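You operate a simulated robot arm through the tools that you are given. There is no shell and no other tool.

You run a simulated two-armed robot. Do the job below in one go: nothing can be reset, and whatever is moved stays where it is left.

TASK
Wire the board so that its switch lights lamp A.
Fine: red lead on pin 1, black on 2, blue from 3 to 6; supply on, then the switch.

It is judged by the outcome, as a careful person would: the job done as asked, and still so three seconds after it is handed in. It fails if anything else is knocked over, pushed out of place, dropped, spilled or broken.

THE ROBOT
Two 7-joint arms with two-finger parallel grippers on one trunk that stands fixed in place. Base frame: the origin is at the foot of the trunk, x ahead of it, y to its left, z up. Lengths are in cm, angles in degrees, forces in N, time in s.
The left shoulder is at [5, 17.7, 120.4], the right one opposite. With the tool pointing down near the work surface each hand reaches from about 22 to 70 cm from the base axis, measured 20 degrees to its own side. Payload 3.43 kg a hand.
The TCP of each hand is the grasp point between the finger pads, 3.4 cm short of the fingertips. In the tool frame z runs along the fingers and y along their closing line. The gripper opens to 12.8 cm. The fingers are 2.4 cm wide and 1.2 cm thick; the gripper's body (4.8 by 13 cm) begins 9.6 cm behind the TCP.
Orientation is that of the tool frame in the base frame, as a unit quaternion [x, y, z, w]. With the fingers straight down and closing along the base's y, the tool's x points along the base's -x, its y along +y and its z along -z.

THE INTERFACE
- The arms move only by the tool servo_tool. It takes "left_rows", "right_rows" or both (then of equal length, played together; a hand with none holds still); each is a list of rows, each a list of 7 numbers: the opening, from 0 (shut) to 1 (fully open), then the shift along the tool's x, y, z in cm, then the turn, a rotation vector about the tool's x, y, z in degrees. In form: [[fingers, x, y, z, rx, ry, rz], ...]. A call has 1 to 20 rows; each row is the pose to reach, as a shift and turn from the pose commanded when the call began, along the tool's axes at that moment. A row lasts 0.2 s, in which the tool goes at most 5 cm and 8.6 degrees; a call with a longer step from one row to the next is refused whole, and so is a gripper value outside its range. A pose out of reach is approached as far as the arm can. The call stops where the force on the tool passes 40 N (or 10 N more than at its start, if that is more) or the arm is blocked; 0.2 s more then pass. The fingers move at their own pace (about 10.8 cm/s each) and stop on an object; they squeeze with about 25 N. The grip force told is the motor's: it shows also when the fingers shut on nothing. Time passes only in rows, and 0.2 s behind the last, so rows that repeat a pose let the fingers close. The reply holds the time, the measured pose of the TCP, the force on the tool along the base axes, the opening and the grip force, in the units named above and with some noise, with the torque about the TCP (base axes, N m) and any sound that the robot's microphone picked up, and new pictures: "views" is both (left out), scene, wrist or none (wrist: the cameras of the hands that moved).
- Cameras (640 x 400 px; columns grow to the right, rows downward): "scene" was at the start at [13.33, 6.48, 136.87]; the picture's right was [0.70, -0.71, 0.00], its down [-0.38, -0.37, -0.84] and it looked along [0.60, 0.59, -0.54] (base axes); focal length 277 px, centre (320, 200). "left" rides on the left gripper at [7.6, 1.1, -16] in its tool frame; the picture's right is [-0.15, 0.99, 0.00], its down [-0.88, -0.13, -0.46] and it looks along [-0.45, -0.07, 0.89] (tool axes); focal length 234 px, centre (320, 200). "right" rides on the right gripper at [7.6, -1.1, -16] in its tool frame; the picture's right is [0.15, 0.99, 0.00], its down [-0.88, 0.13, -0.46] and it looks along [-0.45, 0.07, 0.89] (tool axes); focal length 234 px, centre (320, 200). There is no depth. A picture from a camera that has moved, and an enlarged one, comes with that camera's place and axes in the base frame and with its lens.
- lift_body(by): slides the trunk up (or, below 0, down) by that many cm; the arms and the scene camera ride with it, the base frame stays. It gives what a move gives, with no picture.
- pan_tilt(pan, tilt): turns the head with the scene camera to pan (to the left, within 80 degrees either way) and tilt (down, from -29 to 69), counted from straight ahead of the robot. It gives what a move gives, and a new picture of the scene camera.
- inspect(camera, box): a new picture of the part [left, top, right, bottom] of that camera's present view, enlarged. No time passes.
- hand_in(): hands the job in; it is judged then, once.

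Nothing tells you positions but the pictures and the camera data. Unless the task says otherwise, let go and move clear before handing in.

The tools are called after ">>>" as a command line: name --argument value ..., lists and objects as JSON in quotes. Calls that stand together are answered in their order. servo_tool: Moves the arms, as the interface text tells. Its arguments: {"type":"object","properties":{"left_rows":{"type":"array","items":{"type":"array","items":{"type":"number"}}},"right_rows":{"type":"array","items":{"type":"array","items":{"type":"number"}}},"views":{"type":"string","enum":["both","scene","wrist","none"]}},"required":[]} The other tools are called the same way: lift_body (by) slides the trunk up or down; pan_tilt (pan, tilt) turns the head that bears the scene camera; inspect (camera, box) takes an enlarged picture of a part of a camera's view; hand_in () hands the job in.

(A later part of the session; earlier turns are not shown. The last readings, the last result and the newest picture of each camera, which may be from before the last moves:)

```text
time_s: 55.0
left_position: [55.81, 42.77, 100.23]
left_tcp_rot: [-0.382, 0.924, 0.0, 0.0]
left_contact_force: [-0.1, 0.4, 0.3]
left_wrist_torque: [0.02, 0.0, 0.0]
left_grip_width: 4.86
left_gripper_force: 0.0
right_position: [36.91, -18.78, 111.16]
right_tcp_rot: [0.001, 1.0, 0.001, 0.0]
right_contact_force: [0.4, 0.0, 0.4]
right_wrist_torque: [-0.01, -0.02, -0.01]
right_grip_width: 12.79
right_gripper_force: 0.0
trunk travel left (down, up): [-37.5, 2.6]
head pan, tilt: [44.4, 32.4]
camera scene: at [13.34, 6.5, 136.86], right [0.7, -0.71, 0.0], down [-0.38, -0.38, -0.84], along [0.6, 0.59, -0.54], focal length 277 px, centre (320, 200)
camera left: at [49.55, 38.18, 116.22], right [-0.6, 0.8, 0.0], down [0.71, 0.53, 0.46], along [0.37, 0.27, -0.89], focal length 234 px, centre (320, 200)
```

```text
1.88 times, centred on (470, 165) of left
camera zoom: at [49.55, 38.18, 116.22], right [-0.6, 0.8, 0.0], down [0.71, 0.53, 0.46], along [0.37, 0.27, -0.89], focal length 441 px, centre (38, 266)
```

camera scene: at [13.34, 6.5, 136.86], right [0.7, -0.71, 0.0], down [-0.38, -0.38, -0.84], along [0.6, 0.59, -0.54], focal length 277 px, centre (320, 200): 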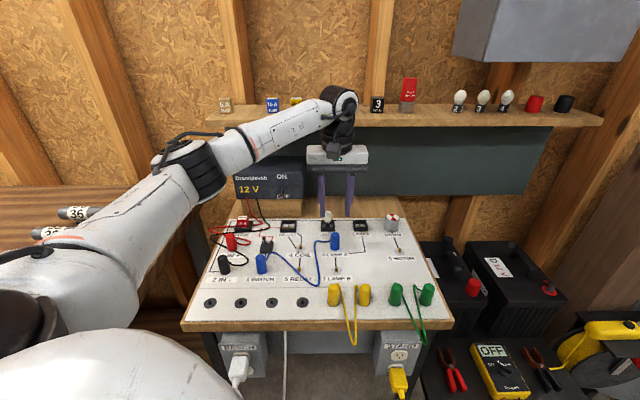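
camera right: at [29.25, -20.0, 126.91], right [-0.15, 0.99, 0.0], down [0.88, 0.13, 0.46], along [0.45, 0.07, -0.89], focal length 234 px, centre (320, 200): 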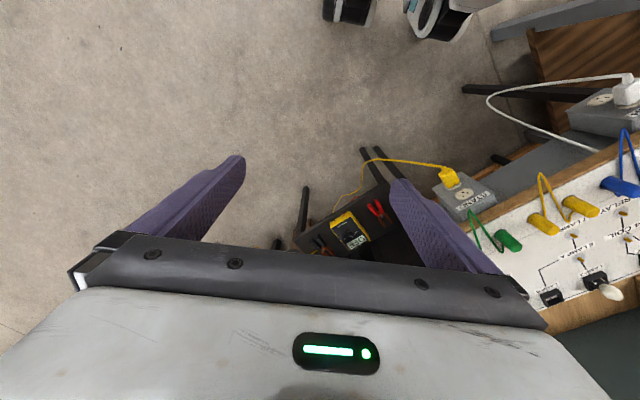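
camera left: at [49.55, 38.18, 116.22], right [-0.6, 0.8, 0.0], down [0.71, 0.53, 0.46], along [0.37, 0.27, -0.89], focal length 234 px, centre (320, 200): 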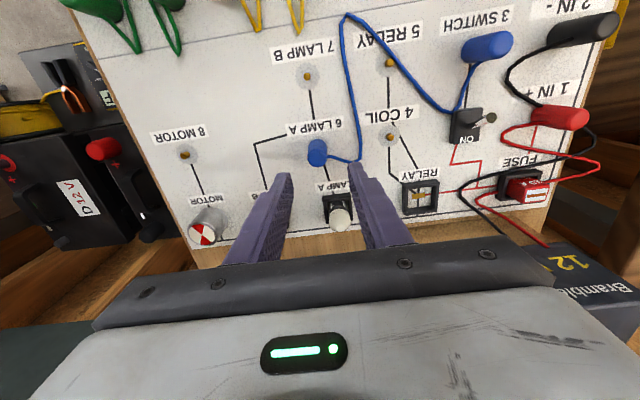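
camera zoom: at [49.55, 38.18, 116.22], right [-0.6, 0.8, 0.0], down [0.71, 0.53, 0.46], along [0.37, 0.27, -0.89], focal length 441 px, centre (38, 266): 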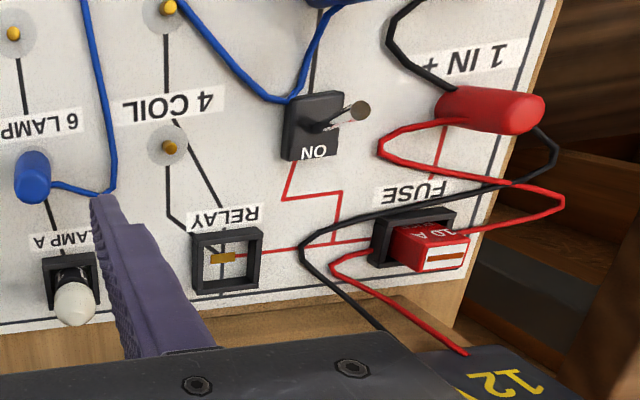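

All four plugs are seated: red-1, black-2, blue 3-6. Next is the supply's toggle on its front face, lever down at OFF. I'll raise the hand, move it in front of the supply and tilt it forward for a close view.

>>> servo_tool --left_rows '[[0.2, 0, 0, -3, 0, 0, 0], [0, 0.5, 2.4, -6, 0, 0, 0], [0, 1, 5.4, -8, 0, 0, 0], [0, 1.6, 8.4, -8, 0, 0, 0], [0, 2.2, 11.4, -8, 0, 0, 0], [0, 2.7, 14.4, -8, 0, 0, 0], [0, 2.7, 14.4, -8, 0, 0, 0]]' --views "scene"

```text
time_s: 56.6
left_position: [43.75, 50.57, 108.27]
left_tcp_rot: [-0.383, 0.924, 0.001, 0.0]
left_contact_force: [-0.1, 1.0, -1.2]
left_wrist_torque: [0.0, 0.01, 0.03]
left_grip_width: 0.02
left_gripper_force: 25.6
right_position: [36.91, -18.68, 110.99]
right_tcp_rot: [0.0, 1.0, 0.001, 0.0]
right_contact_force: [0.4, -0.4, 0.2]
right_wrist_torque: [0.01, -0.02, 0.0]
right_grip_width: 12.8
right_gripper_force: 0.0
trunk travel left (down, up): [-37.5, 2.6]
head pan, tilt: [44.4, 32.4]
camera scene: at [13.34, 6.46, 136.86], right [0.7, -0.71, 0.0], down [-0.38, -0.37, -0.84], along [0.6, 0.59, -0.54], focal length 277 px, centre (320, 200)
```

scene: 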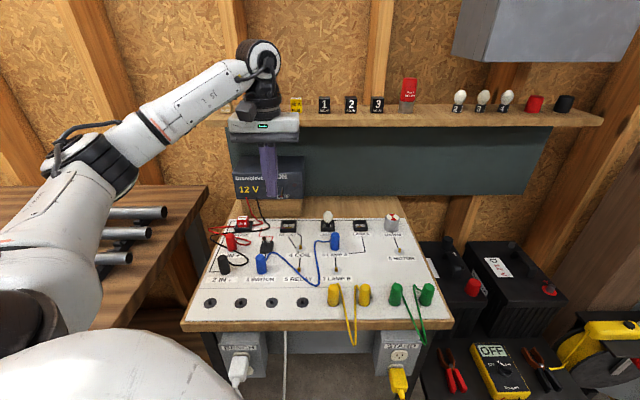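

Now I'll tilt the hand forward about 50° in place and look at the supply face.

>>> servo_tool --left_rows '[[0, 0, 0, 0, 0, -8, 0], [0, 0, 0, 0, 0, -16, 0], [0, 0, 0, 0, 0, -24, 0], [0, 0, 0, 0, 0, -32, 0], [0, 0, 0, 0, 0, -40, 0], [0, 0, 0, 0, 0, -48, 0], [0, 0, 0, 0, 0, -50, 0], [0, 0, 0, 0, 0, -50, 0]]' --views "both"

>>> inspect --camera "left" --box '[200, 60, 520, 260]'

```text
time_s: 58.4
left_position: [43.88, 50.75, 108.35]
left_tcp_rot: [-0.347, 0.837, 0.162, 0.392]
left_contact_force: [-0.3, 0.1, 0.1]
left_wrist_torque: [-0.01, 0.01, 0.0]
left_grip_width: 0.0
left_gripper_force: 24.8
right_position: [36.96, -18.6, 111.08]
right_tcp_rot: [0.001, 1.0, 0.0, -0.001]
right_contact_force: [-0.7, 0.0, 0.5]
right_wrist_torque: [0.01, 0.0, -0.02]
right_grip_width: 12.78
right_gripper_force: 0.0
trunk travel left (down, up): [-37.5, 2.6]
head pan, tilt: [44.4, 32.4]
camera scene: at [13.32, 6.48, 136.87], right [0.7, -0.71, 0.0], down [-0.38, -0.37, -0.84], along [0.6, 0.59, -0.54], focal length 277 px, centre (320, 200)
camera left: at [30.96, 39.56, 112.76], right [-0.63, 0.77, 0.11], down [0.24, 0.06, 0.97], along [0.73, 0.64, -0.23], focal length 234 px, centre (320, 200)
```

scene: 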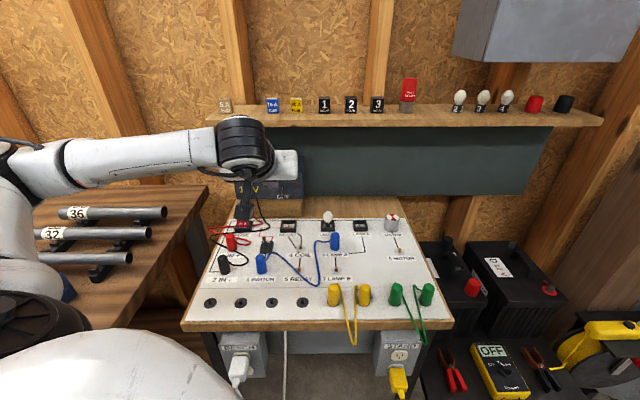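
left: 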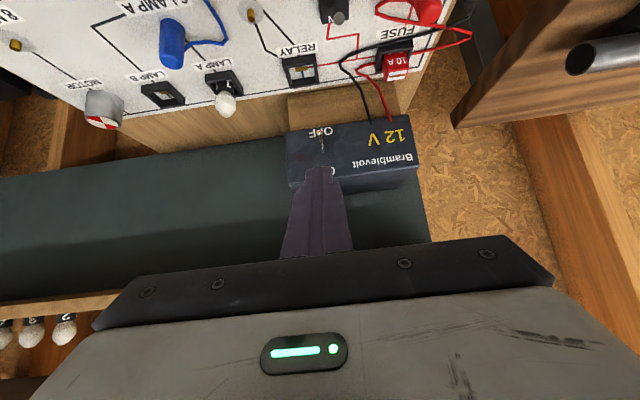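

```text
2.00 times, centred on (360, 160) of left
camera zoom: at [30.96, 39.56, 112.76], right [-0.63, 0.77, 0.11], down [0.24, 0.06, 0.97], along [0.73, 0.64, -0.23], focal length 468 px, centre (240, 280)
```

zoom: 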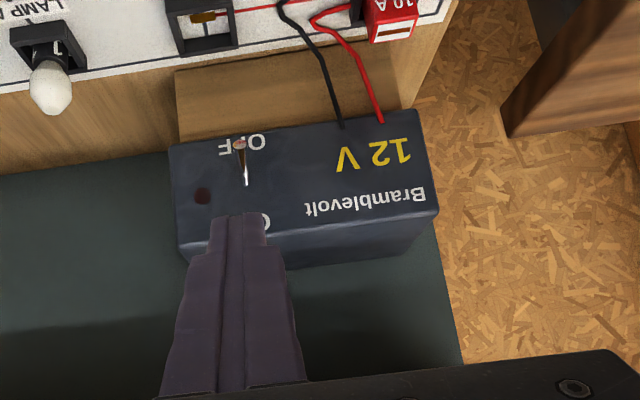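

The lever pivots at about (54.4, 61.6, 98.1) and its tip hangs at (52.3, 59.4, 96.5), pointing down to OFF. I'll bring the closed fingertips down in front of and below the lever tip first.

>>> servo_tool --left_rows '[[0, 1.4, 0.05, 3.3, 0, 0, 0], [0, 2.8, 0.1, 6.7, 0, 0, 0], [0, 4.2, 0.1, 10.0, 0, 0, 0], [0, 5.7, 0.1, 13.4, 0, 0, 0], [0, 5.7, 0.1, 13.4, 0, 0, 0]]' --views "both"

>>> inspect --camera "left" --box '[240, 120, 400, 220]'

>>> inspect --camera "scene" --box '[220, 150, 340, 225]'

```text
time_s: 59.6
left_position: [48.59, 55.48, 95.46]
left_tcp_rot: [-0.348, 0.837, 0.162, 0.39]
left_contact_force: [0.3, -0.2, -1.2]
left_wrist_torque: [0.01, 0.01, 0.0]
left_grip_width: 0.02
left_gripper_force: 25.2
right_position: [36.86, -18.69, 111.09]
right_tcp_rot: [0.0, 1.0, 0.0, 0.0]
right_contact_force: [-0.2, -0.4, 0.1]
right_wrist_torque: [0.02, 0.05, -0.04]
right_grip_width: 12.79
right_gripper_force: 0.1
trunk travel left (down, up): [-37.5, 2.6]
head pan, tilt: [44.4, 32.4]
camera scene: at [13.31, 6.46, 136.87], right [0.7, -0.71, 0.0], down [-0.38, -0.37, -0.84], along [0.6, 0.59, -0.54], focal length 277 px, centre (320, 200)
camera left: at [35.63, 44.17, 99.81], right [-0.63, 0.77, 0.11], down [0.24, 0.06, 0.97], along [0.73, 0.64, -0.23], focal length 234 px, centre (320, 200)
```

scene: 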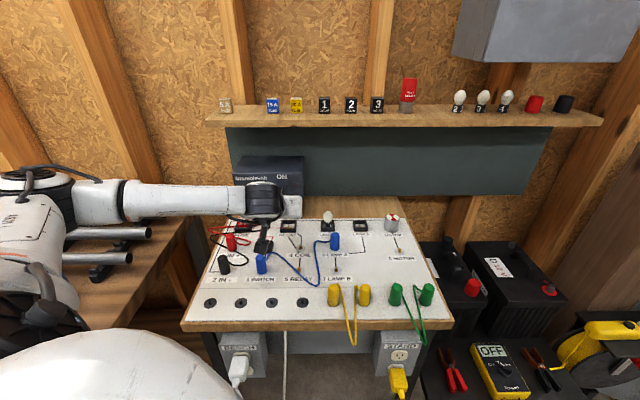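
left: 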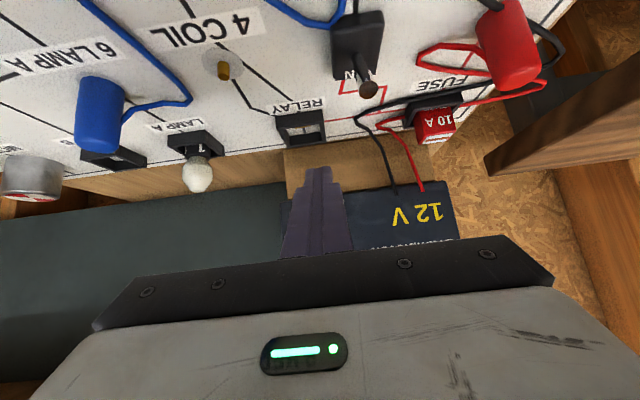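

```text
4.00 times, centred on (320, 170) of left
camera zoom: at [35.63, 44.17, 99.81], right [-0.63, 0.77, 0.11], down [0.24, 0.06, 0.97], along [0.73, 0.64, -0.23], focal length 937 px, centre (320, 320)
```

zoom: 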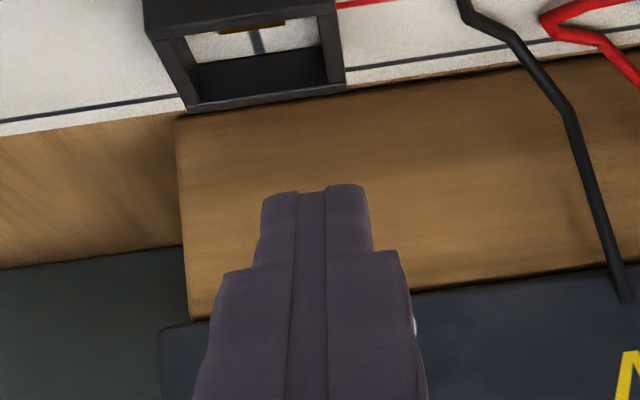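

```text
5.33 times, centred on (280, 188) of scene
camera zoom: at [13.31, 6.46, 136.87], right [0.7, -0.71, 0.0], down [-0.38, -0.37, -0.84], along [0.6, 0.59, -0.54], focal length 1479 px, centre (533, 267)
```

zoom: 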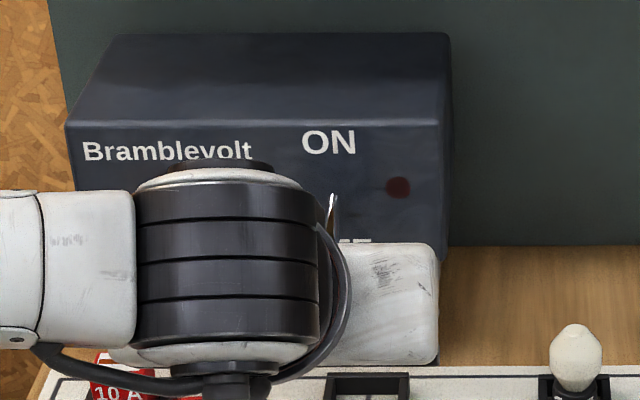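

The fingertips are now in front of and below the lever. I'll slide forward 3.4 cm under it, then begin rising slowly while watching the force.

>>> servo_tool --left_rows '[[0, -0.73, 0.1, 0.87, 0, 0, 0], [0, -1.46, 0.1, 1.73, 0, 0, 0], [0, -2.19, 0.1, 2.6, 0, 0, 0], [0, -2.19, 0.1, 2.6, 0, 0, 0]]' --views "none"

>>> inspect --camera "left" --box '[240, 120, 400, 220]'

>>> inspect --camera "scene" --box '[220, 150, 340, 225]'

```text
time_s: 60.6
left_position: [50.95, 57.91, 95.49]
left_tcp_rot: [-0.348, 0.837, 0.161, 0.39]
left_contact_force: [0.1, 0.6, -0.1]
left_wrist_torque: [0.03, 0.01, 0.03]
left_grip_width: 0.0
left_gripper_force: 24.7
right_position: [36.99, -18.7, 111.0]
right_tcp_rot: [-0.001, 1.0, 0.001, 0.0]
right_contact_force: [0.2, -0.3, 0.6]
right_wrist_torque: [-0.01, 0.02, -0.03]
right_grip_width: 12.79
right_gripper_force: 0.1
trunk travel left (down, up): [-37.5, 2.6]
head pan, tilt: [44.4, 32.4]
```

```text
4.00 times, centred on (320, 170) of left
camera zoom: at [38.01, 46.64, 99.9], right [-0.63, 0.77, 0.11], down [0.24, 0.06, 0.97], along [0.73, 0.64, -0.23], focal length 937 px, centre (320, 320)
```

zoom: 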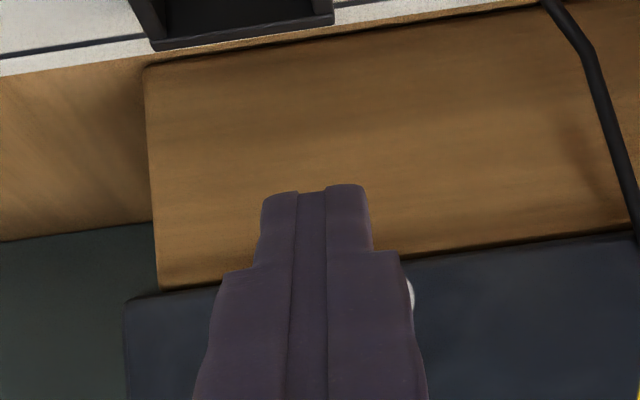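

```text
5.33 times, centred on (280, 188) of scene
camera zoom: at [13.32, 6.47, 136.87], right [0.7, -0.71, 0.0], down [-0.38, -0.37, -0.84], along [0.6, 0.59, -0.54], focal length 1479 px, centre (533, 267)
```

zoom: 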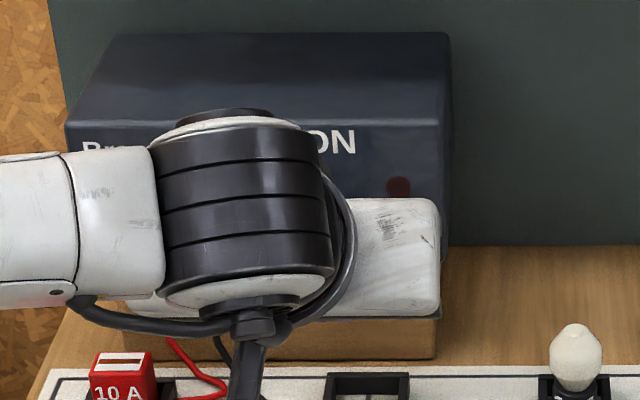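

No contact yet and the finger is under the lever. Now I'll push upward in small steps.

>>> servo_tool --left_rows '[[0, -0.38, 0, -0.32, 0, 0, 0], [0, -0.77, 0, -0.64, 0, 0, 0], [0, -1.15, 0, -0.96, 0, 0, 0], [0, -1.53, 0, -1.29, 0, 0, 0], [0, -1.92, 0, -1.61, 0, 0, 0]]' --views "none"

>>> inspect --camera "scene" --box '[220, 150, 340, 225]'

>>> inspect --camera "left" --box '[240, 120, 400, 220]'

```text
time_s: 61.8
left_position: [50.72, 58.09, 98.0]
left_tcp_rot: [-0.347, 0.837, 0.162, 0.39]
left_contact_force: [0.5, 0.4, 0.1]
left_wrist_torque: [-0.01, 0.01, 0.0]
left_grip_width: 0.0
left_gripper_force: 25.4
right_position: [36.87, -18.65, 111.14]
right_tcp_rot: [0.001, 1.0, 0.001, 0.0]
right_contact_force: [0.1, 0.3, 0.0]
right_wrist_torque: [0.02, -0.02, -0.01]
right_grip_width: 12.78
right_gripper_force: 0.1
trunk travel left (down, up): [-37.5, 2.6]
head pan, tilt: [44.4, 32.4]
```

```text
5.33 times, centred on (280, 188) of scene
camera zoom: at [13.32, 6.47, 136.87], right [0.7, -0.71, 0.0], down [-0.38, -0.37, -0.84], along [0.6, 0.59, -0.54], focal length 1479 px, centre (533, 267)
```

zoom: 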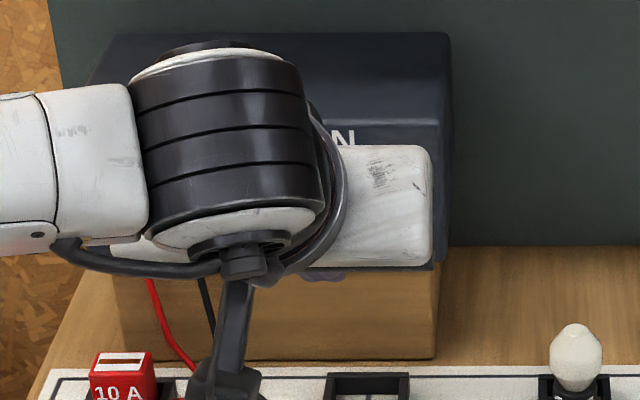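

```text
4.00 times, centred on (320, 170) of left
camera zoom: at [37.83, 46.8, 102.41], right [-0.63, 0.77, 0.11], down [0.24, 0.06, 0.97], along [0.73, 0.64, -0.23], focal length 937 px, centre (320, 320)
```

zoom: 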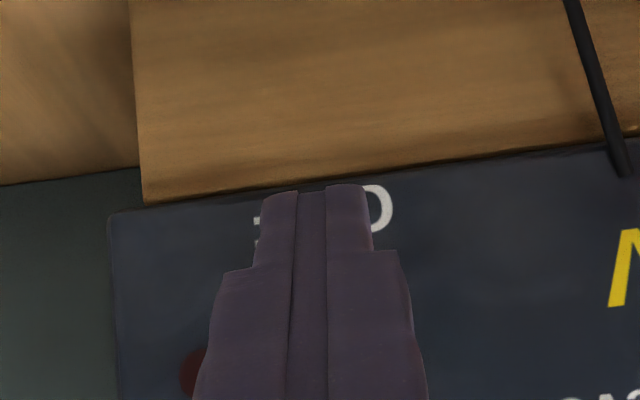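

I'll continue upward another 2.5 cm to take the lever past centre.

>>> servo_tool --left_rows '[[0, -0.38, 0, -0.32, 0, 0, 0], [0, -0.77, 0, -0.64, 0, 0, 0], [0, -1.15, 0, -0.96, 0, 0, 0], [0, -1.53, 0, -1.29, 0, 0, 0], [0, -1.92, 0, -1.61, 0, 0, 0]]' --views "none"

>>> inspect --camera "left" --box '[200, 100, 440, 250]'

>>> inspect --camera "scene" --box '[220, 130, 340, 225]'

```text
time_s: 63.0
left_position: [50.72, 57.97, 99.88]
left_tcp_rot: [-0.347, 0.839, 0.161, 0.387]
left_contact_force: [-3.6, -2.4, -10.6]
left_wrist_torque: [-0.25, 0.33, 0.03]
left_grip_width: 0.01
left_gripper_force: 24.9
right_position: [37.02, -18.57, 111.03]
right_tcp_rot: [0.0, 1.0, 0.0, 0.0]
right_contact_force: [-0.1, 0.4, -0.6]
right_wrist_torque: [0.0, 0.02, 0.01]
right_grip_width: 12.78
right_gripper_force: 0.1
trunk travel left (down, up): [-37.5, 2.6]
head pan, tilt: [44.4, 32.4]
```

```text
2.67 times, centred on (320, 175) of left
camera zoom: at [37.8, 46.74, 104.49], right [-0.63, 0.77, 0.11], down [0.25, 0.07, 0.97], along [0.73, 0.64, -0.24], focal length 624 px, centre (320, 267)
```

zoom: 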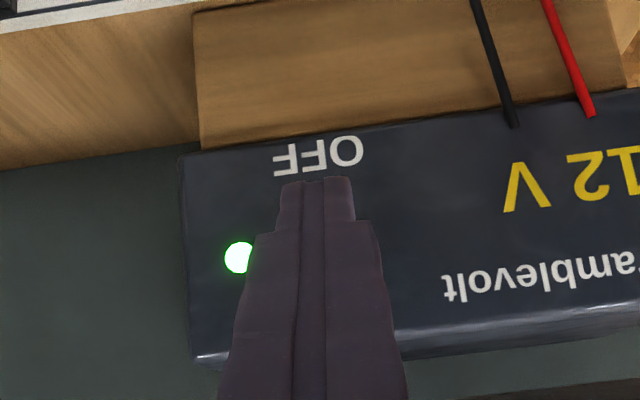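

```text
4.21 times, centred on (280, 178) of scene
camera zoom: at [13.39, 6.56, 136.83], right [0.7, -0.71, 0.0], down [-0.38, -0.38, -0.84], along [0.6, 0.59, -0.54], focal length 1168 px, centre (488, 295)
```

zoom: 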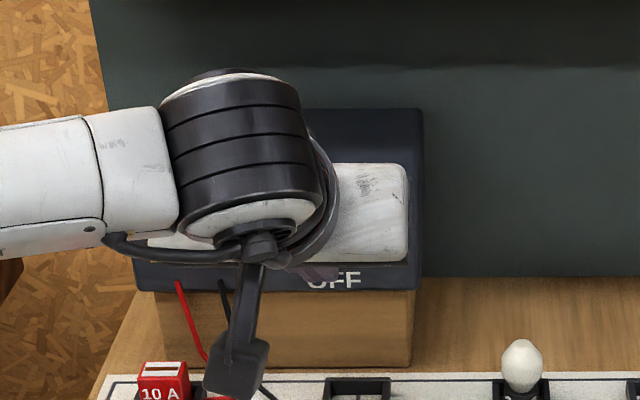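

The supply's indicator light has come on green: supply is ON. I'll back the finger straight out, away from the lever, and check the lever stays up.

>>> servo_tool --left_rows '[[0, 0.7, 0, -0.6, 0, 0, 0], [0, 1.35, 0, -1.4, 0, 0, 0], [0, 2.5, 0, -2.8, 0, 0, 0], [0, 3.8, 0, -4.4, 0, 0, 0], [0, 4.5, 0, -6.0, 0, 0, 0], [0, 4.5, 0, -6.0, 0, 0, 0]]' --views "both"

>>> inspect --camera "left" --box '[200, 80, 440, 230]'

>>> inspect --camera "scene" --box '[220, 150, 340, 225]'

```text
time_s: 64.4
left_position: [45.86, 52.87, 100.99]
left_tcp_rot: [-0.348, 0.837, 0.162, 0.39]
left_contact_force: [-0.6, -0.7, -0.2]
left_wrist_torque: [-0.02, 0.03, -0.01]
left_grip_width: 0.0
left_gripper_force: 24.6
right_position: [36.94, -18.8, 111.1]
right_tcp_rot: [0.0, 1.0, 0.0, 0.0]
right_contact_force: [0.2, -0.2, -0.3]
right_wrist_torque: [-0.01, -0.02, 0.04]
right_grip_width: 12.78
right_gripper_force: 0.0
trunk travel left (down, up): [-37.5, 2.6]
head pan, tilt: [44.4, 32.4]
camera scene: at [13.33, 6.49, 136.86], right [0.7, -0.71, 0.0], down [-0.38, -0.37, -0.84], along [0.6, 0.59, -0.54], focal length 277 px, centre (320, 200)
camera left: at [32.91, 41.53, 105.35], right [-0.63, 0.77, 0.11], down [0.24, 0.06, 0.97], along [0.73, 0.64, -0.23], focal length 234 px, centre (320, 200)
```

scene: 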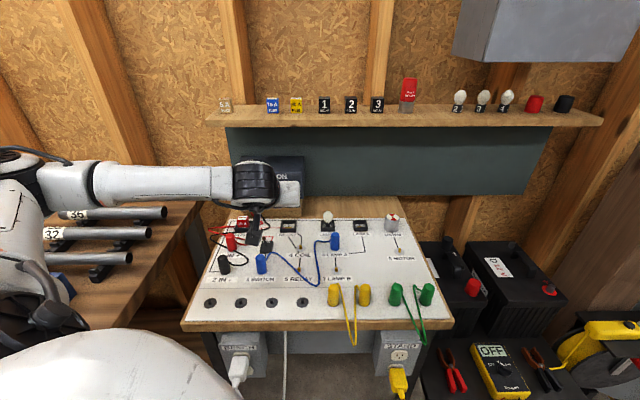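
left: 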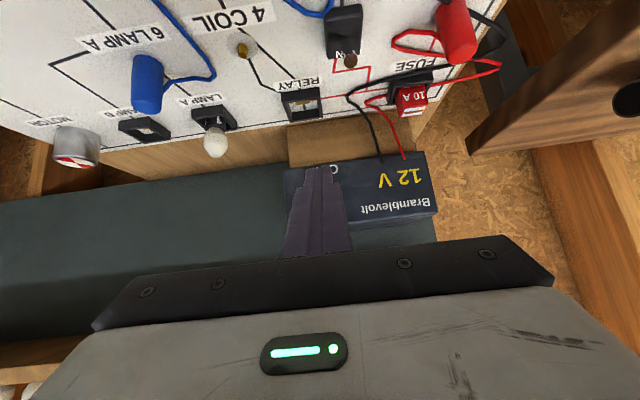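

```text
2.67 times, centred on (320, 155) of left
camera zoom: at [32.91, 41.53, 105.35], right [-0.63, 0.77, 0.11], down [0.24, 0.06, 0.97], along [0.73, 0.64, -0.23], focal length 624 px, centre (320, 320)
```

zoom: 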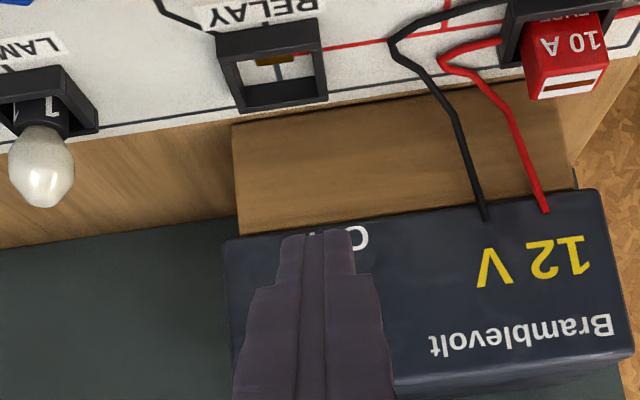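

```text
5.33 times, centred on (280, 188) of scene
camera zoom: at [13.33, 6.49, 136.86], right [0.7, -0.71, 0.0], down [-0.38, -0.37, -0.84], along [0.6, 0.59, -0.54], focal length 1479 px, centre (533, 267)
```

zoom: 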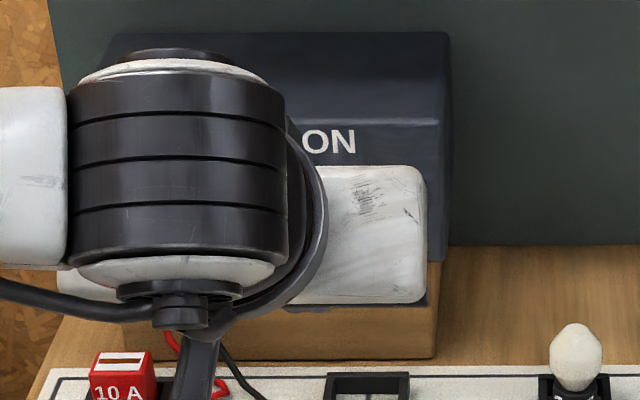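

The view of the lever is blocked, so I'll raise and withdraw the hand further to confirm the supply state.

>>> servo_tool --left_rows '[[0, -1.2, 0, -2.2, 0, 0, 0], [0, -2.4, 0, -4.4, 0, 0, 0], [0, -3.5, 0, -6.6, 0, 0, 0], [0, -3.5, 0, -6.6, 0, 0, 0]]' --views "none"

>>> inspect --camera "left" --box '[200, 80, 440, 230]'

>>> inspect --camera "scene" --box '[220, 150, 340, 225]'

```text
time_s: 65.4
left_position: [43.75, 50.7, 107.48]
left_tcp_rot: [-0.347, 0.837, 0.162, 0.39]
left_contact_force: [-0.3, 0.0, -0.2]
left_wrist_torque: [-0.03, -0.01, -0.02]
left_grip_width: 0.01
left_gripper_force: 25.0
right_position: [37.03, -18.73, 111.12]
right_tcp_rot: [-0.001, 1.0, 0.001, -0.001]
right_contact_force: [-0.2, 0.0, -0.2]
right_wrist_torque: [0.0, 0.04, 0.0]
right_grip_width: 12.79
right_gripper_force: 0.1
trunk travel left (down, up): [-37.5, 2.6]
head pan, tilt: [44.4, 32.4]
```

```text
2.67 times, centred on (320, 155) of left
camera zoom: at [30.77, 39.36, 111.96], right [-0.63, 0.77, 0.11], down [0.25, 0.06, 0.97], along [0.73, 0.64, -0.23], focal length 624 px, centre (320, 320)
```

zoom: 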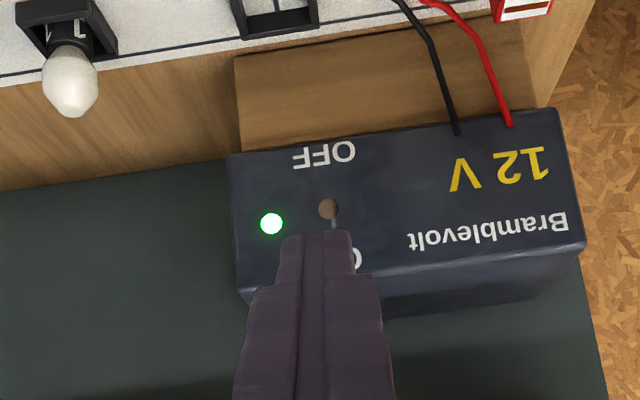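

```text
5.33 times, centred on (280, 188) of scene
camera zoom: at [13.33, 6.49, 136.86], right [0.7, -0.71, 0.0], down [-0.38, -0.37, -0.84], along [0.6, 0.59, -0.54], focal length 1479 px, centre (533, 267)
```

zoom: 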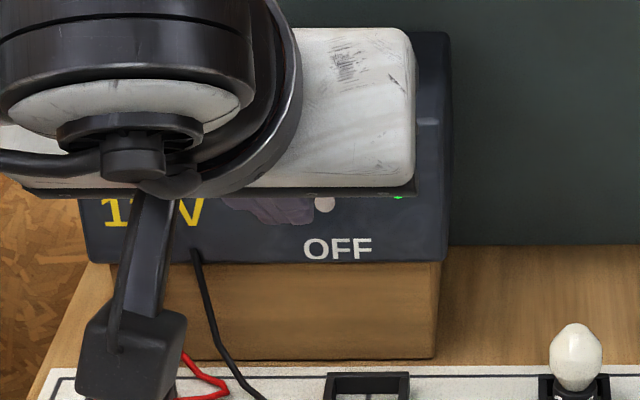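

Supply is on: green light lit and lever up. Now the board switch: I'll bring the hand upright again and back a bit to look at the toggle closely.

>>> servo_tool --left_rows '[[0, 0.6, 0.5, -0.7, 0, 8, 0], [0, 1.2, 1, -1.4, 0, 16, 0], [0, 1.8, 1.5, -2.1, 0, 24, 0], [0, 2.4, 2, -2.8, 0, 32, 0], [0, 3.0, 2.5, -3.6, 0, 40, 0], [0, 3.5, 3, -4.2, 0, 48, 0], [0, 3.86, 3.5, -4.6, 0, 50, 0], [0, 3.86, 3.5, -4.6, 0, 50, 0]]' --views "both"

>>> inspect --camera "left" --box '[250, 110, 410, 210]'

>>> inspect --camera "scene" --box '[230, 220, 310, 280]'

```text
time_s: 67.2
left_position: [37.01, 48.96, 107.67]
left_tcp_rot: [-0.383, 0.924, -0.001, 0.0]
left_contact_force: [-0.8, 0.8, 0.0]
left_wrist_torque: [0.03, 0.04, 0.0]
left_grip_width: 0.01
left_gripper_force: 24.4
right_position: [36.87, -18.71, 110.95]
right_tcp_rot: [0.0, 1.0, 0.0, 0.001]
right_contact_force: [0.4, -0.1, 0.1]
right_wrist_torque: [0.02, 0.01, -0.02]
right_grip_width: 12.8
right_gripper_force: 0.0
trunk travel left (down, up): [-37.5, 2.6]
head pan, tilt: [44.4, 32.4]
camera scene: at [13.33, 6.48, 136.87], right [0.7, -0.71, 0.0], down [-0.38, -0.37, -0.84], along [0.6, 0.59, -0.54], focal length 277 px, centre (320, 200)
camera left: at [30.7, 44.49, 123.65], right [-0.6, 0.8, 0.0], down [0.71, 0.53, 0.45], along [0.37, 0.27, -0.89], focal length 234 px, centre (320, 200)
```

scene: 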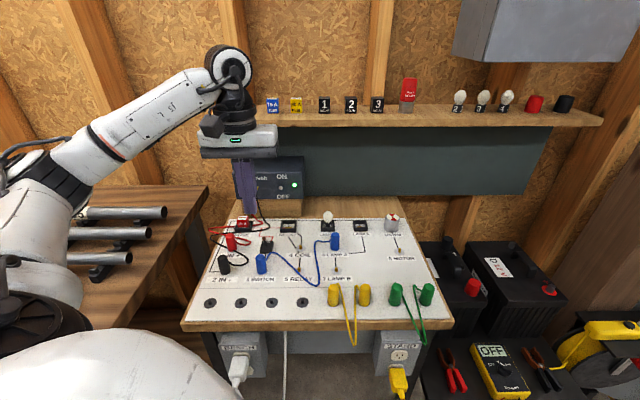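
left: 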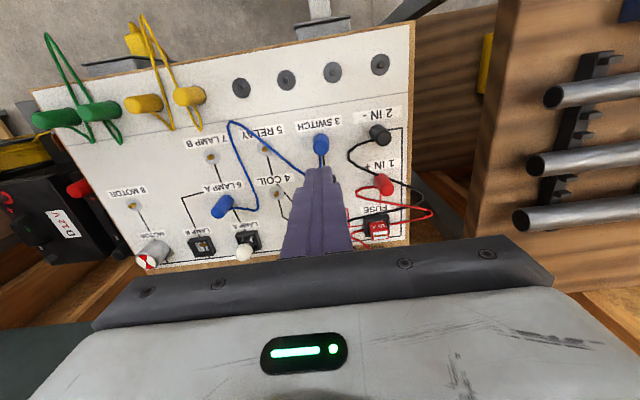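

```text
4.00 times, centred on (330, 160) of left
camera zoom: at [30.7, 44.49, 123.65], right [-0.6, 0.8, 0.0], down [0.71, 0.53, 0.45], along [0.37, 0.27, -0.89], focal length 937 px, centre (280, 360)
```

zoom: 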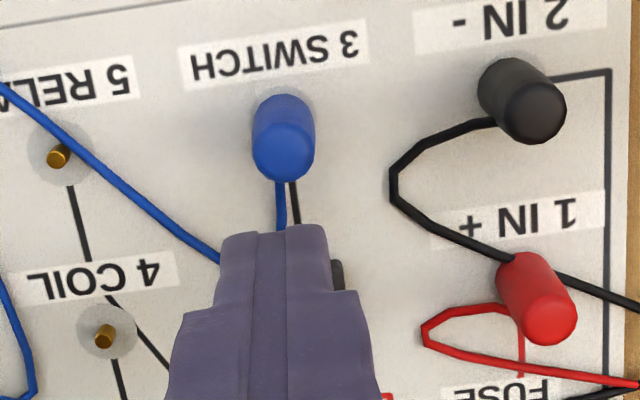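

```text
6.67 times, centred on (270, 250) of scene
camera zoom: at [13.33, 6.48, 136.87], right [0.7, -0.71, 0.0], down [-0.38, -0.37, -0.84], along [0.6, 0.59, -0.54], focal length 1849 px, centre (653, -133)
```

zoom: 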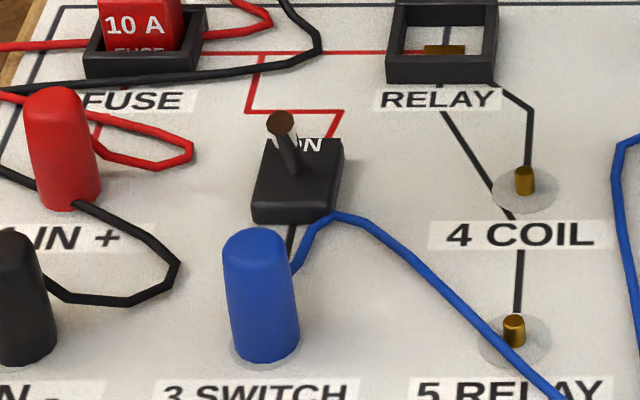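

The finger hides the toggle; I'll shift sideways so the wrist camera can see it.

>>> servo_tool --left_rows '[[0, 1, -3.5, 0, 0, 0, 0], [0, 2, -7, 0, 0, 0, 0], [0, 2, -7, 0, 0, 0, 0]]' --views "none"

>>> inspect --camera "left" --box '[320, 140, 440, 220]'

```text
time_s: 68.0
left_position: [40.66, 42.61, 107.75]
left_tcp_rot: [-0.382, 0.924, 0.001, 0.0]
left_contact_force: [0.3, 0.3, 0.6]
left_wrist_torque: [0.03, 0.0, -0.01]
left_grip_width: 0.02
left_gripper_force: 24.2
right_position: [37.03, -18.65, 111.14]
right_tcp_rot: [0.0, 1.0, -0.001, 0.001]
right_contact_force: [0.2, 0.3, -0.8]
right_wrist_torque: [-0.02, 0.03, 0.02]
right_grip_width: 12.79
right_gripper_force: 0.0
trunk travel left (down, up): [-37.5, 2.6]
head pan, tilt: [44.4, 32.4]
```

```text
5.00 times, centred on (380, 180) of left
camera zoom: at [34.4, 38.16, 123.58], right [-0.6, 0.8, 0.0], down [0.71, 0.53, 0.46], along [0.37, 0.27, -0.89], focal length 1171 px, centre (20, 300)
```

zoom: 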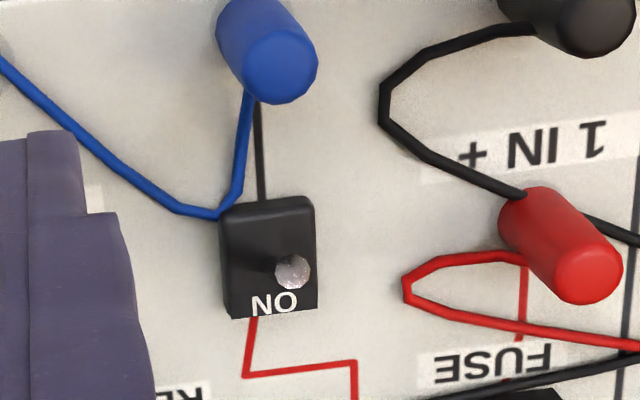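

The toggle lever tip is at about (42.1, 54.3, 91), leaning toward the robot (OFF), with ON on the far side. I'll bring the closed fingertips to just in front of it, between it and the blue plug, first staying high.

>>> servo_tool --left_rows '[[0, -1.7, 1.8, 2, 0, 0, 0], [0, -3.4, 3.5, 4, 0, 0, 0], [0, -5.1, 5.3, 6, 0, 0, 0], [0, -6.8, 7.04, 8.5, 0, 0, 0], [0, -6.8, 7.04, 8.5, 0, 0, 0], [0, -6.8, 7.04, 8.5, 0, 0, 0]]' --views "both"

>>> inspect --camera "left" --box '[250, 110, 410, 210]'

>>> inspect --camera "scene" --box '[230, 210, 310, 280]'

```text
time_s: 69.4
left_position: [40.58, 52.47, 99.45]
left_tcp_rot: [-0.383, 0.924, 0.0, 0.0]
left_contact_force: [0.9, -0.3, -0.8]
left_wrist_torque: [0.01, 0.03, -0.01]
left_grip_width: 0.02
left_gripper_force: 25.2
right_position: [37.01, -18.65, 111.04]
right_tcp_rot: [0.0, 1.0, 0.001, 0.0]
right_contact_force: [-0.3, 1.0, 0.5]
right_wrist_torque: [0.01, 0.01, 0.02]
right_grip_width: 12.79
right_gripper_force: 0.1
trunk travel left (down, up): [-37.5, 2.6]
head pan, tilt: [44.4, 32.4]
camera scene: at [13.33, 6.49, 136.86], right [0.7, -0.71, 0.0], down [-0.38, -0.37, -0.84], along [0.6, 0.59, -0.54], focal length 277 px, centre (320, 200)
camera left: at [34.24, 47.95, 115.39], right [-0.6, 0.8, 0.0], down [0.71, 0.53, 0.46], along [0.37, 0.27, -0.89], focal length 234 px, centre (320, 200)
```

scene: 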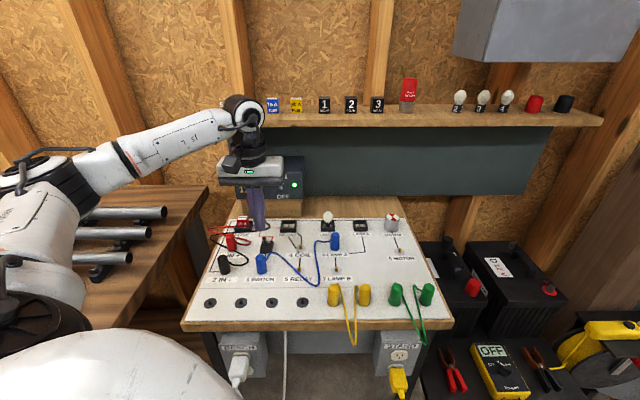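
left: 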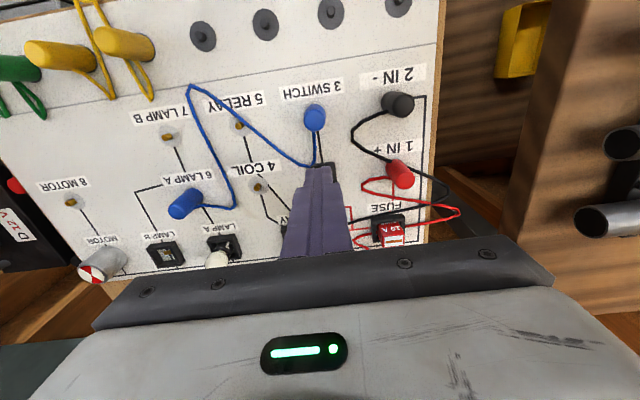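

```text
4.00 times, centred on (330, 160) of left
camera zoom: at [34.24, 47.95, 115.39], right [-0.6, 0.8, 0.0], down [0.71, 0.53, 0.46], along [0.37, 0.27, -0.89], focal length 937 px, centre (280, 360)
```

zoom: 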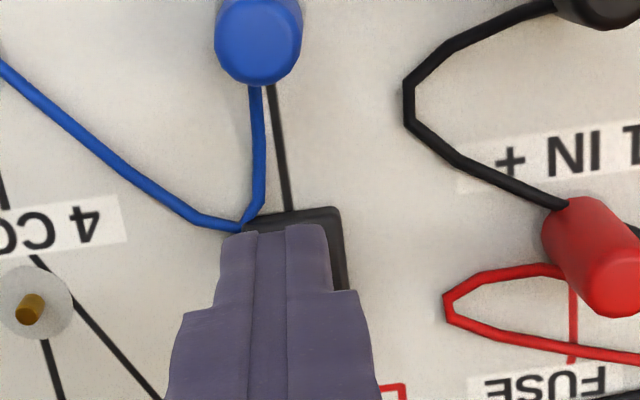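

```text
5.71 times, centred on (270, 245) of scene
camera zoom: at [13.33, 6.49, 136.86], right [0.7, -0.71, 0.0], down [-0.38, -0.37, -0.84], along [0.6, 0.59, -0.54], focal length 1585 px, centre (606, -57)
```

zoom: 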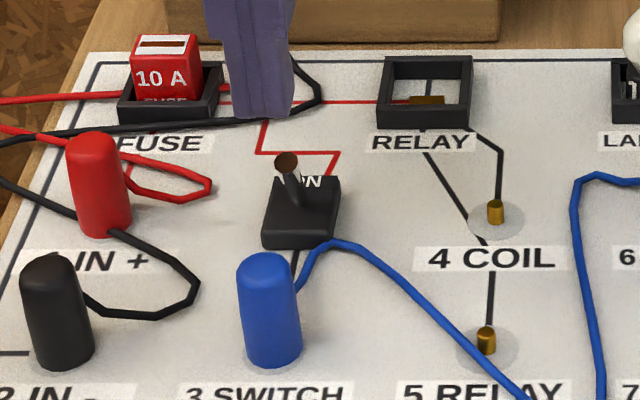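

Positioned about 1 cm in front of the lever. I'll lower the fingertips to z≈89.9 there, well clear of the blue plug.

>>> servo_tool --left_rows '[[0, 0, 0, 2.5, 0, 0, 0], [0, 0, 0, 4.5, 0, 0, 0], [0, 0, 0, 6.1, 0, 0, 0], [0, 0, 0, 6.1, 0, 0, 0]]' --views "none"

>>> inspect --camera "left" --box '[250, 110, 410, 210]'

>>> inspect --camera "scene" --box '[230, 210, 310, 280]'

```text
time_s: 70.4
left_position: [40.39, 52.43, 93.21]
left_tcp_rot: [-0.382, 0.924, 0.0, 0.0]
left_contact_force: [-0.2, 0.0, -0.2]
left_wrist_torque: [0.0, 0.0, -0.02]
left_grip_width: 0.0
left_gripper_force: 25.2
right_position: [36.94, -18.75, 111.1]
right_tcp_rot: [-0.001, 1.0, 0.0, 0.0]
right_contact_force: [-0.2, -0.8, -0.2]
right_wrist_torque: [0.01, 0.04, -0.02]
right_grip_width: 12.79
right_gripper_force: 0.0
trunk travel left (down, up): [-37.5, 2.6]
head pan, tilt: [44.4, 32.4]
```

```text
4.00 times, centred on (330, 160) of left
camera zoom: at [34.16, 47.97, 109.11], right [-0.6, 0.8, 0.0], down [0.71, 0.53, 0.46], along [0.37, 0.27, -0.89], focal length 937 px, centre (280, 360)
```

zoom: 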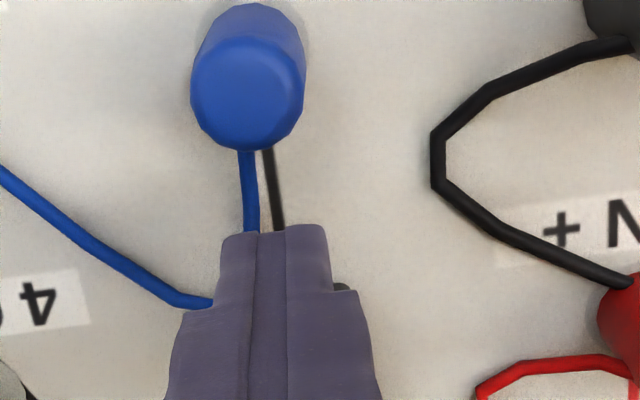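

```text
5.71 times, centred on (270, 245) of scene
camera zoom: at [13.32, 6.47, 136.87], right [0.7, -0.71, 0.0], down [-0.38, -0.37, -0.84], along [0.6, 0.59, -0.54], focal length 1585 px, centre (606, -57)
```

zoom: 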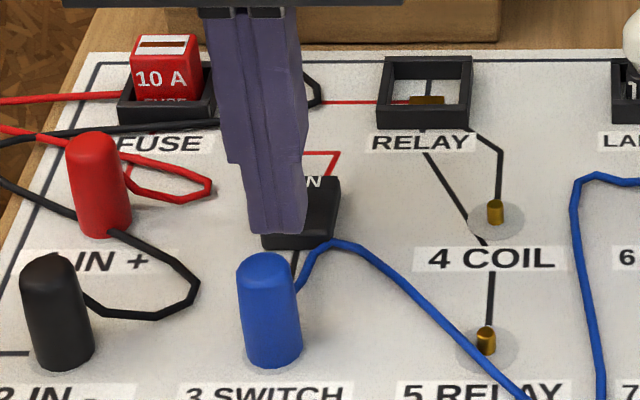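

Fingertip is in place with no contact. Now I'll push the lever toward ON (away from the robot) in small steps.

>>> servo_tool --left_rows '[[0, -0.4, 0, 0, 0, 0, 0], [0, -0.8, 0, 0, 0, 0, 0], [0, -1.2, 0, 0, 0, 0, 0], [0, -1.6, 0, 0, 0, 0, 0], [0, -2.0, 0, 0, 0, 0, 0]]' --views "none"

>>> inspect --camera "scene" --box '[230, 200, 350, 280]'

```text
time_s: 71.6
left_position: [41.68, 53.7, 92.98]
left_tcp_rot: [-0.382, 0.924, 0.001, 0.0]
left_contact_force: [0.4, -0.3, -0.4]
left_wrist_torque: [-0.02, 0.01, 0.0]
left_grip_width: 0.0
left_gripper_force: 25.3
right_position: [36.86, -18.62, 111.06]
right_tcp_rot: [0.0, 1.0, 0.0, 0.0]
right_contact_force: [0.6, 0.1, 0.9]
right_wrist_torque: [-0.02, 0.01, 0.01]
right_grip_width: 12.8
right_gripper_force: 0.0
trunk travel left (down, up): [-37.5, 2.6]
head pan, tilt: [44.4, 32.4]
```

```text
5.00 times, centred on (290, 240) of scene
camera zoom: at [13.33, 6.48, 136.86], right [0.7, -0.71, 0.0], down [-0.38, -0.37, -0.84], along [0.6, 0.59, -0.54], focal length 1387 px, centre (470, 0)
```

zoom: 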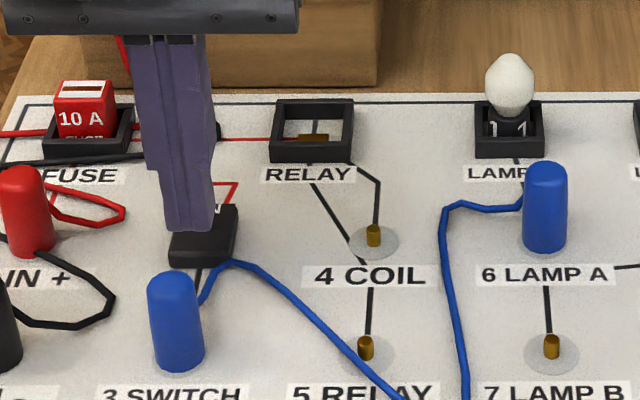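

Lamp not lit yet; lever still on its way. I'll push on further in small steps.

>>> servo_tool --left_rows '[[0, -0.4, 0, 0, 0, 0, 0], [0, -0.8, 0, 0, 0, 0, 0], [0, -1.2, 0, 0, 0, 0, 0], [0, -1.5, 0, 0, 0, 0, 0]]' --views "none"

>>> inspect --camera "scene" --box '[230, 200, 350, 280]'

```text
time_s: 72.6
left_position: [42.67, 54.84, 93.2]
left_tcp_rot: [-0.383, 0.924, 0.0, 0.0]
left_contact_force: [-0.7, 0.4, -0.2]
left_wrist_torque: [-0.01, -0.04, -0.02]
left_grip_width: 0.0
left_gripper_force: 24.7
right_position: [36.9, -18.65, 111.08]
right_tcp_rot: [0.0, 1.0, 0.0, 0.0]
right_contact_force: [-0.6, 0.5, 0.5]
right_wrist_torque: [0.05, 0.02, -0.03]
right_grip_width: 12.78
right_gripper_force: 0.2
trunk travel left (down, up): [-37.5, 2.6]
head pan, tilt: [44.4, 32.4]
```

```text
5.00 times, centred on (290, 240) of scene
camera zoom: at [13.33, 6.48, 136.87], right [0.7, -0.71, 0.0], down [-0.38, -0.37, -0.84], along [0.6, 0.59, -0.54], focal length 1387 px, centre (470, 0)
```

zoom: 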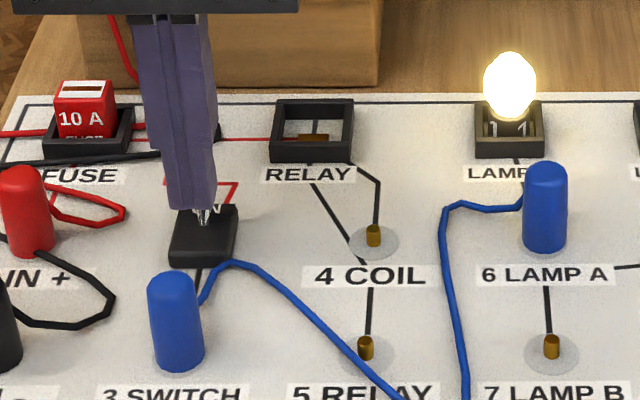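

Lamp A is lit. I'll back the finger off toward the robot by 2 cm, then rise straight up and check the lamp stays on.

>>> servo_tool --left_rows '[[0, 0.7, 0, 0, 0, 0, 0], [0, 1.4, 0, 0, 0, 0, 0], [0, 2.2, 0, 0, 0, 0, 0], [0, 2.2, 0, -2.5, 0, 0, 0], [0, 2.2, 0, -6, 0, 0, 0], [0, 2.2, 0, -10, 0, 0, 0], [0, 2.2, 0, -14, 0, 0, 0], [0, 2.2, 0, -14, 0, 0, 0]]' --views "both"

>>> inspect --camera "scene" --box '[190, 200, 350, 300]'

```text
time_s: 74.4
left_position: [41.42, 53.25, 107.24]
left_tcp_rot: [-0.383, 0.924, 0.0, -0.001]
left_contact_force: [0.9, -0.2, -0.8]
left_wrist_torque: [0.04, 0.01, 0.05]
left_grip_width: 0.0
left_gripper_force: 24.3
right_position: [36.96, -18.78, 111.1]
right_tcp_rot: [0.0, 1.0, 0.0, 0.0]
right_contact_force: [-0.2, 0.5, 0.1]
right_wrist_torque: [0.0, -0.02, 0.01]
right_grip_width: 12.77
right_gripper_force: 0.0
trunk travel left (down, up): [-37.5, 2.6]
head pan, tilt: [44.4, 32.4]
camera scene: at [13.35, 6.51, 136.86], right [0.7, -0.71, 0.0], down [-0.38, -0.38, -0.84], along [0.6, 0.59, -0.54], focal length 277 px, centre (320, 200)
camera left: at [35.14, 48.75, 123.15], right [-0.6, 0.8, 0.0], down [0.71, 0.53, 0.45], along [0.37, 0.27, -0.89], focal length 234 px, centre (320, 200)
```

scene: 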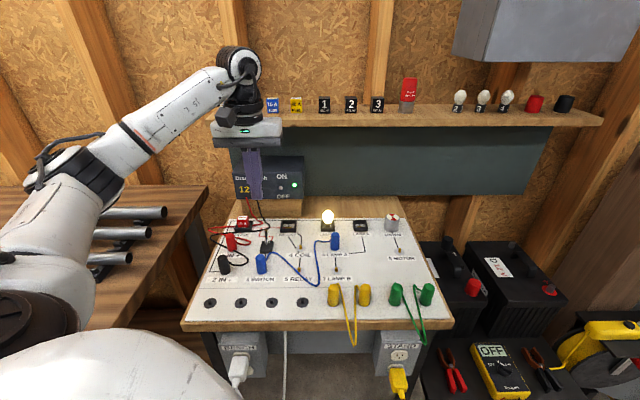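
left: 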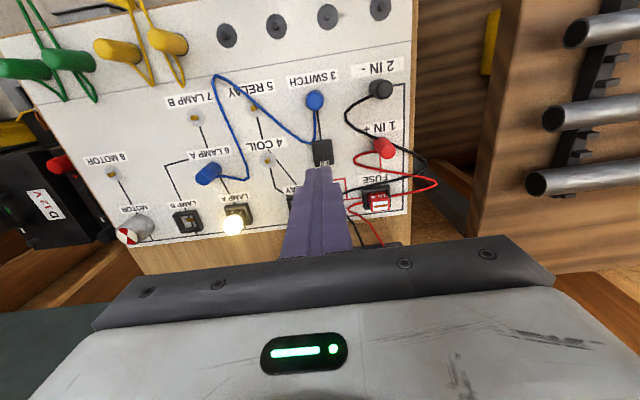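

```text
4.00 times, centred on (270, 250) of scene
camera zoom: at [13.35, 6.51, 136.86], right [0.7, -0.71, 0.0], down [-0.38, -0.38, -0.84], along [0.6, 0.59, -0.54], focal length 1110 px, centre (520, 0)
```

zoom: 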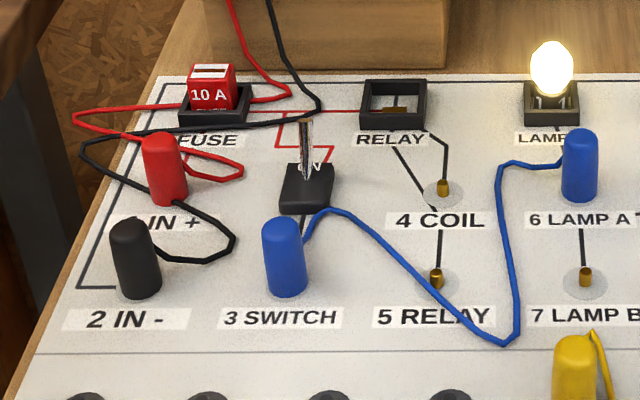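

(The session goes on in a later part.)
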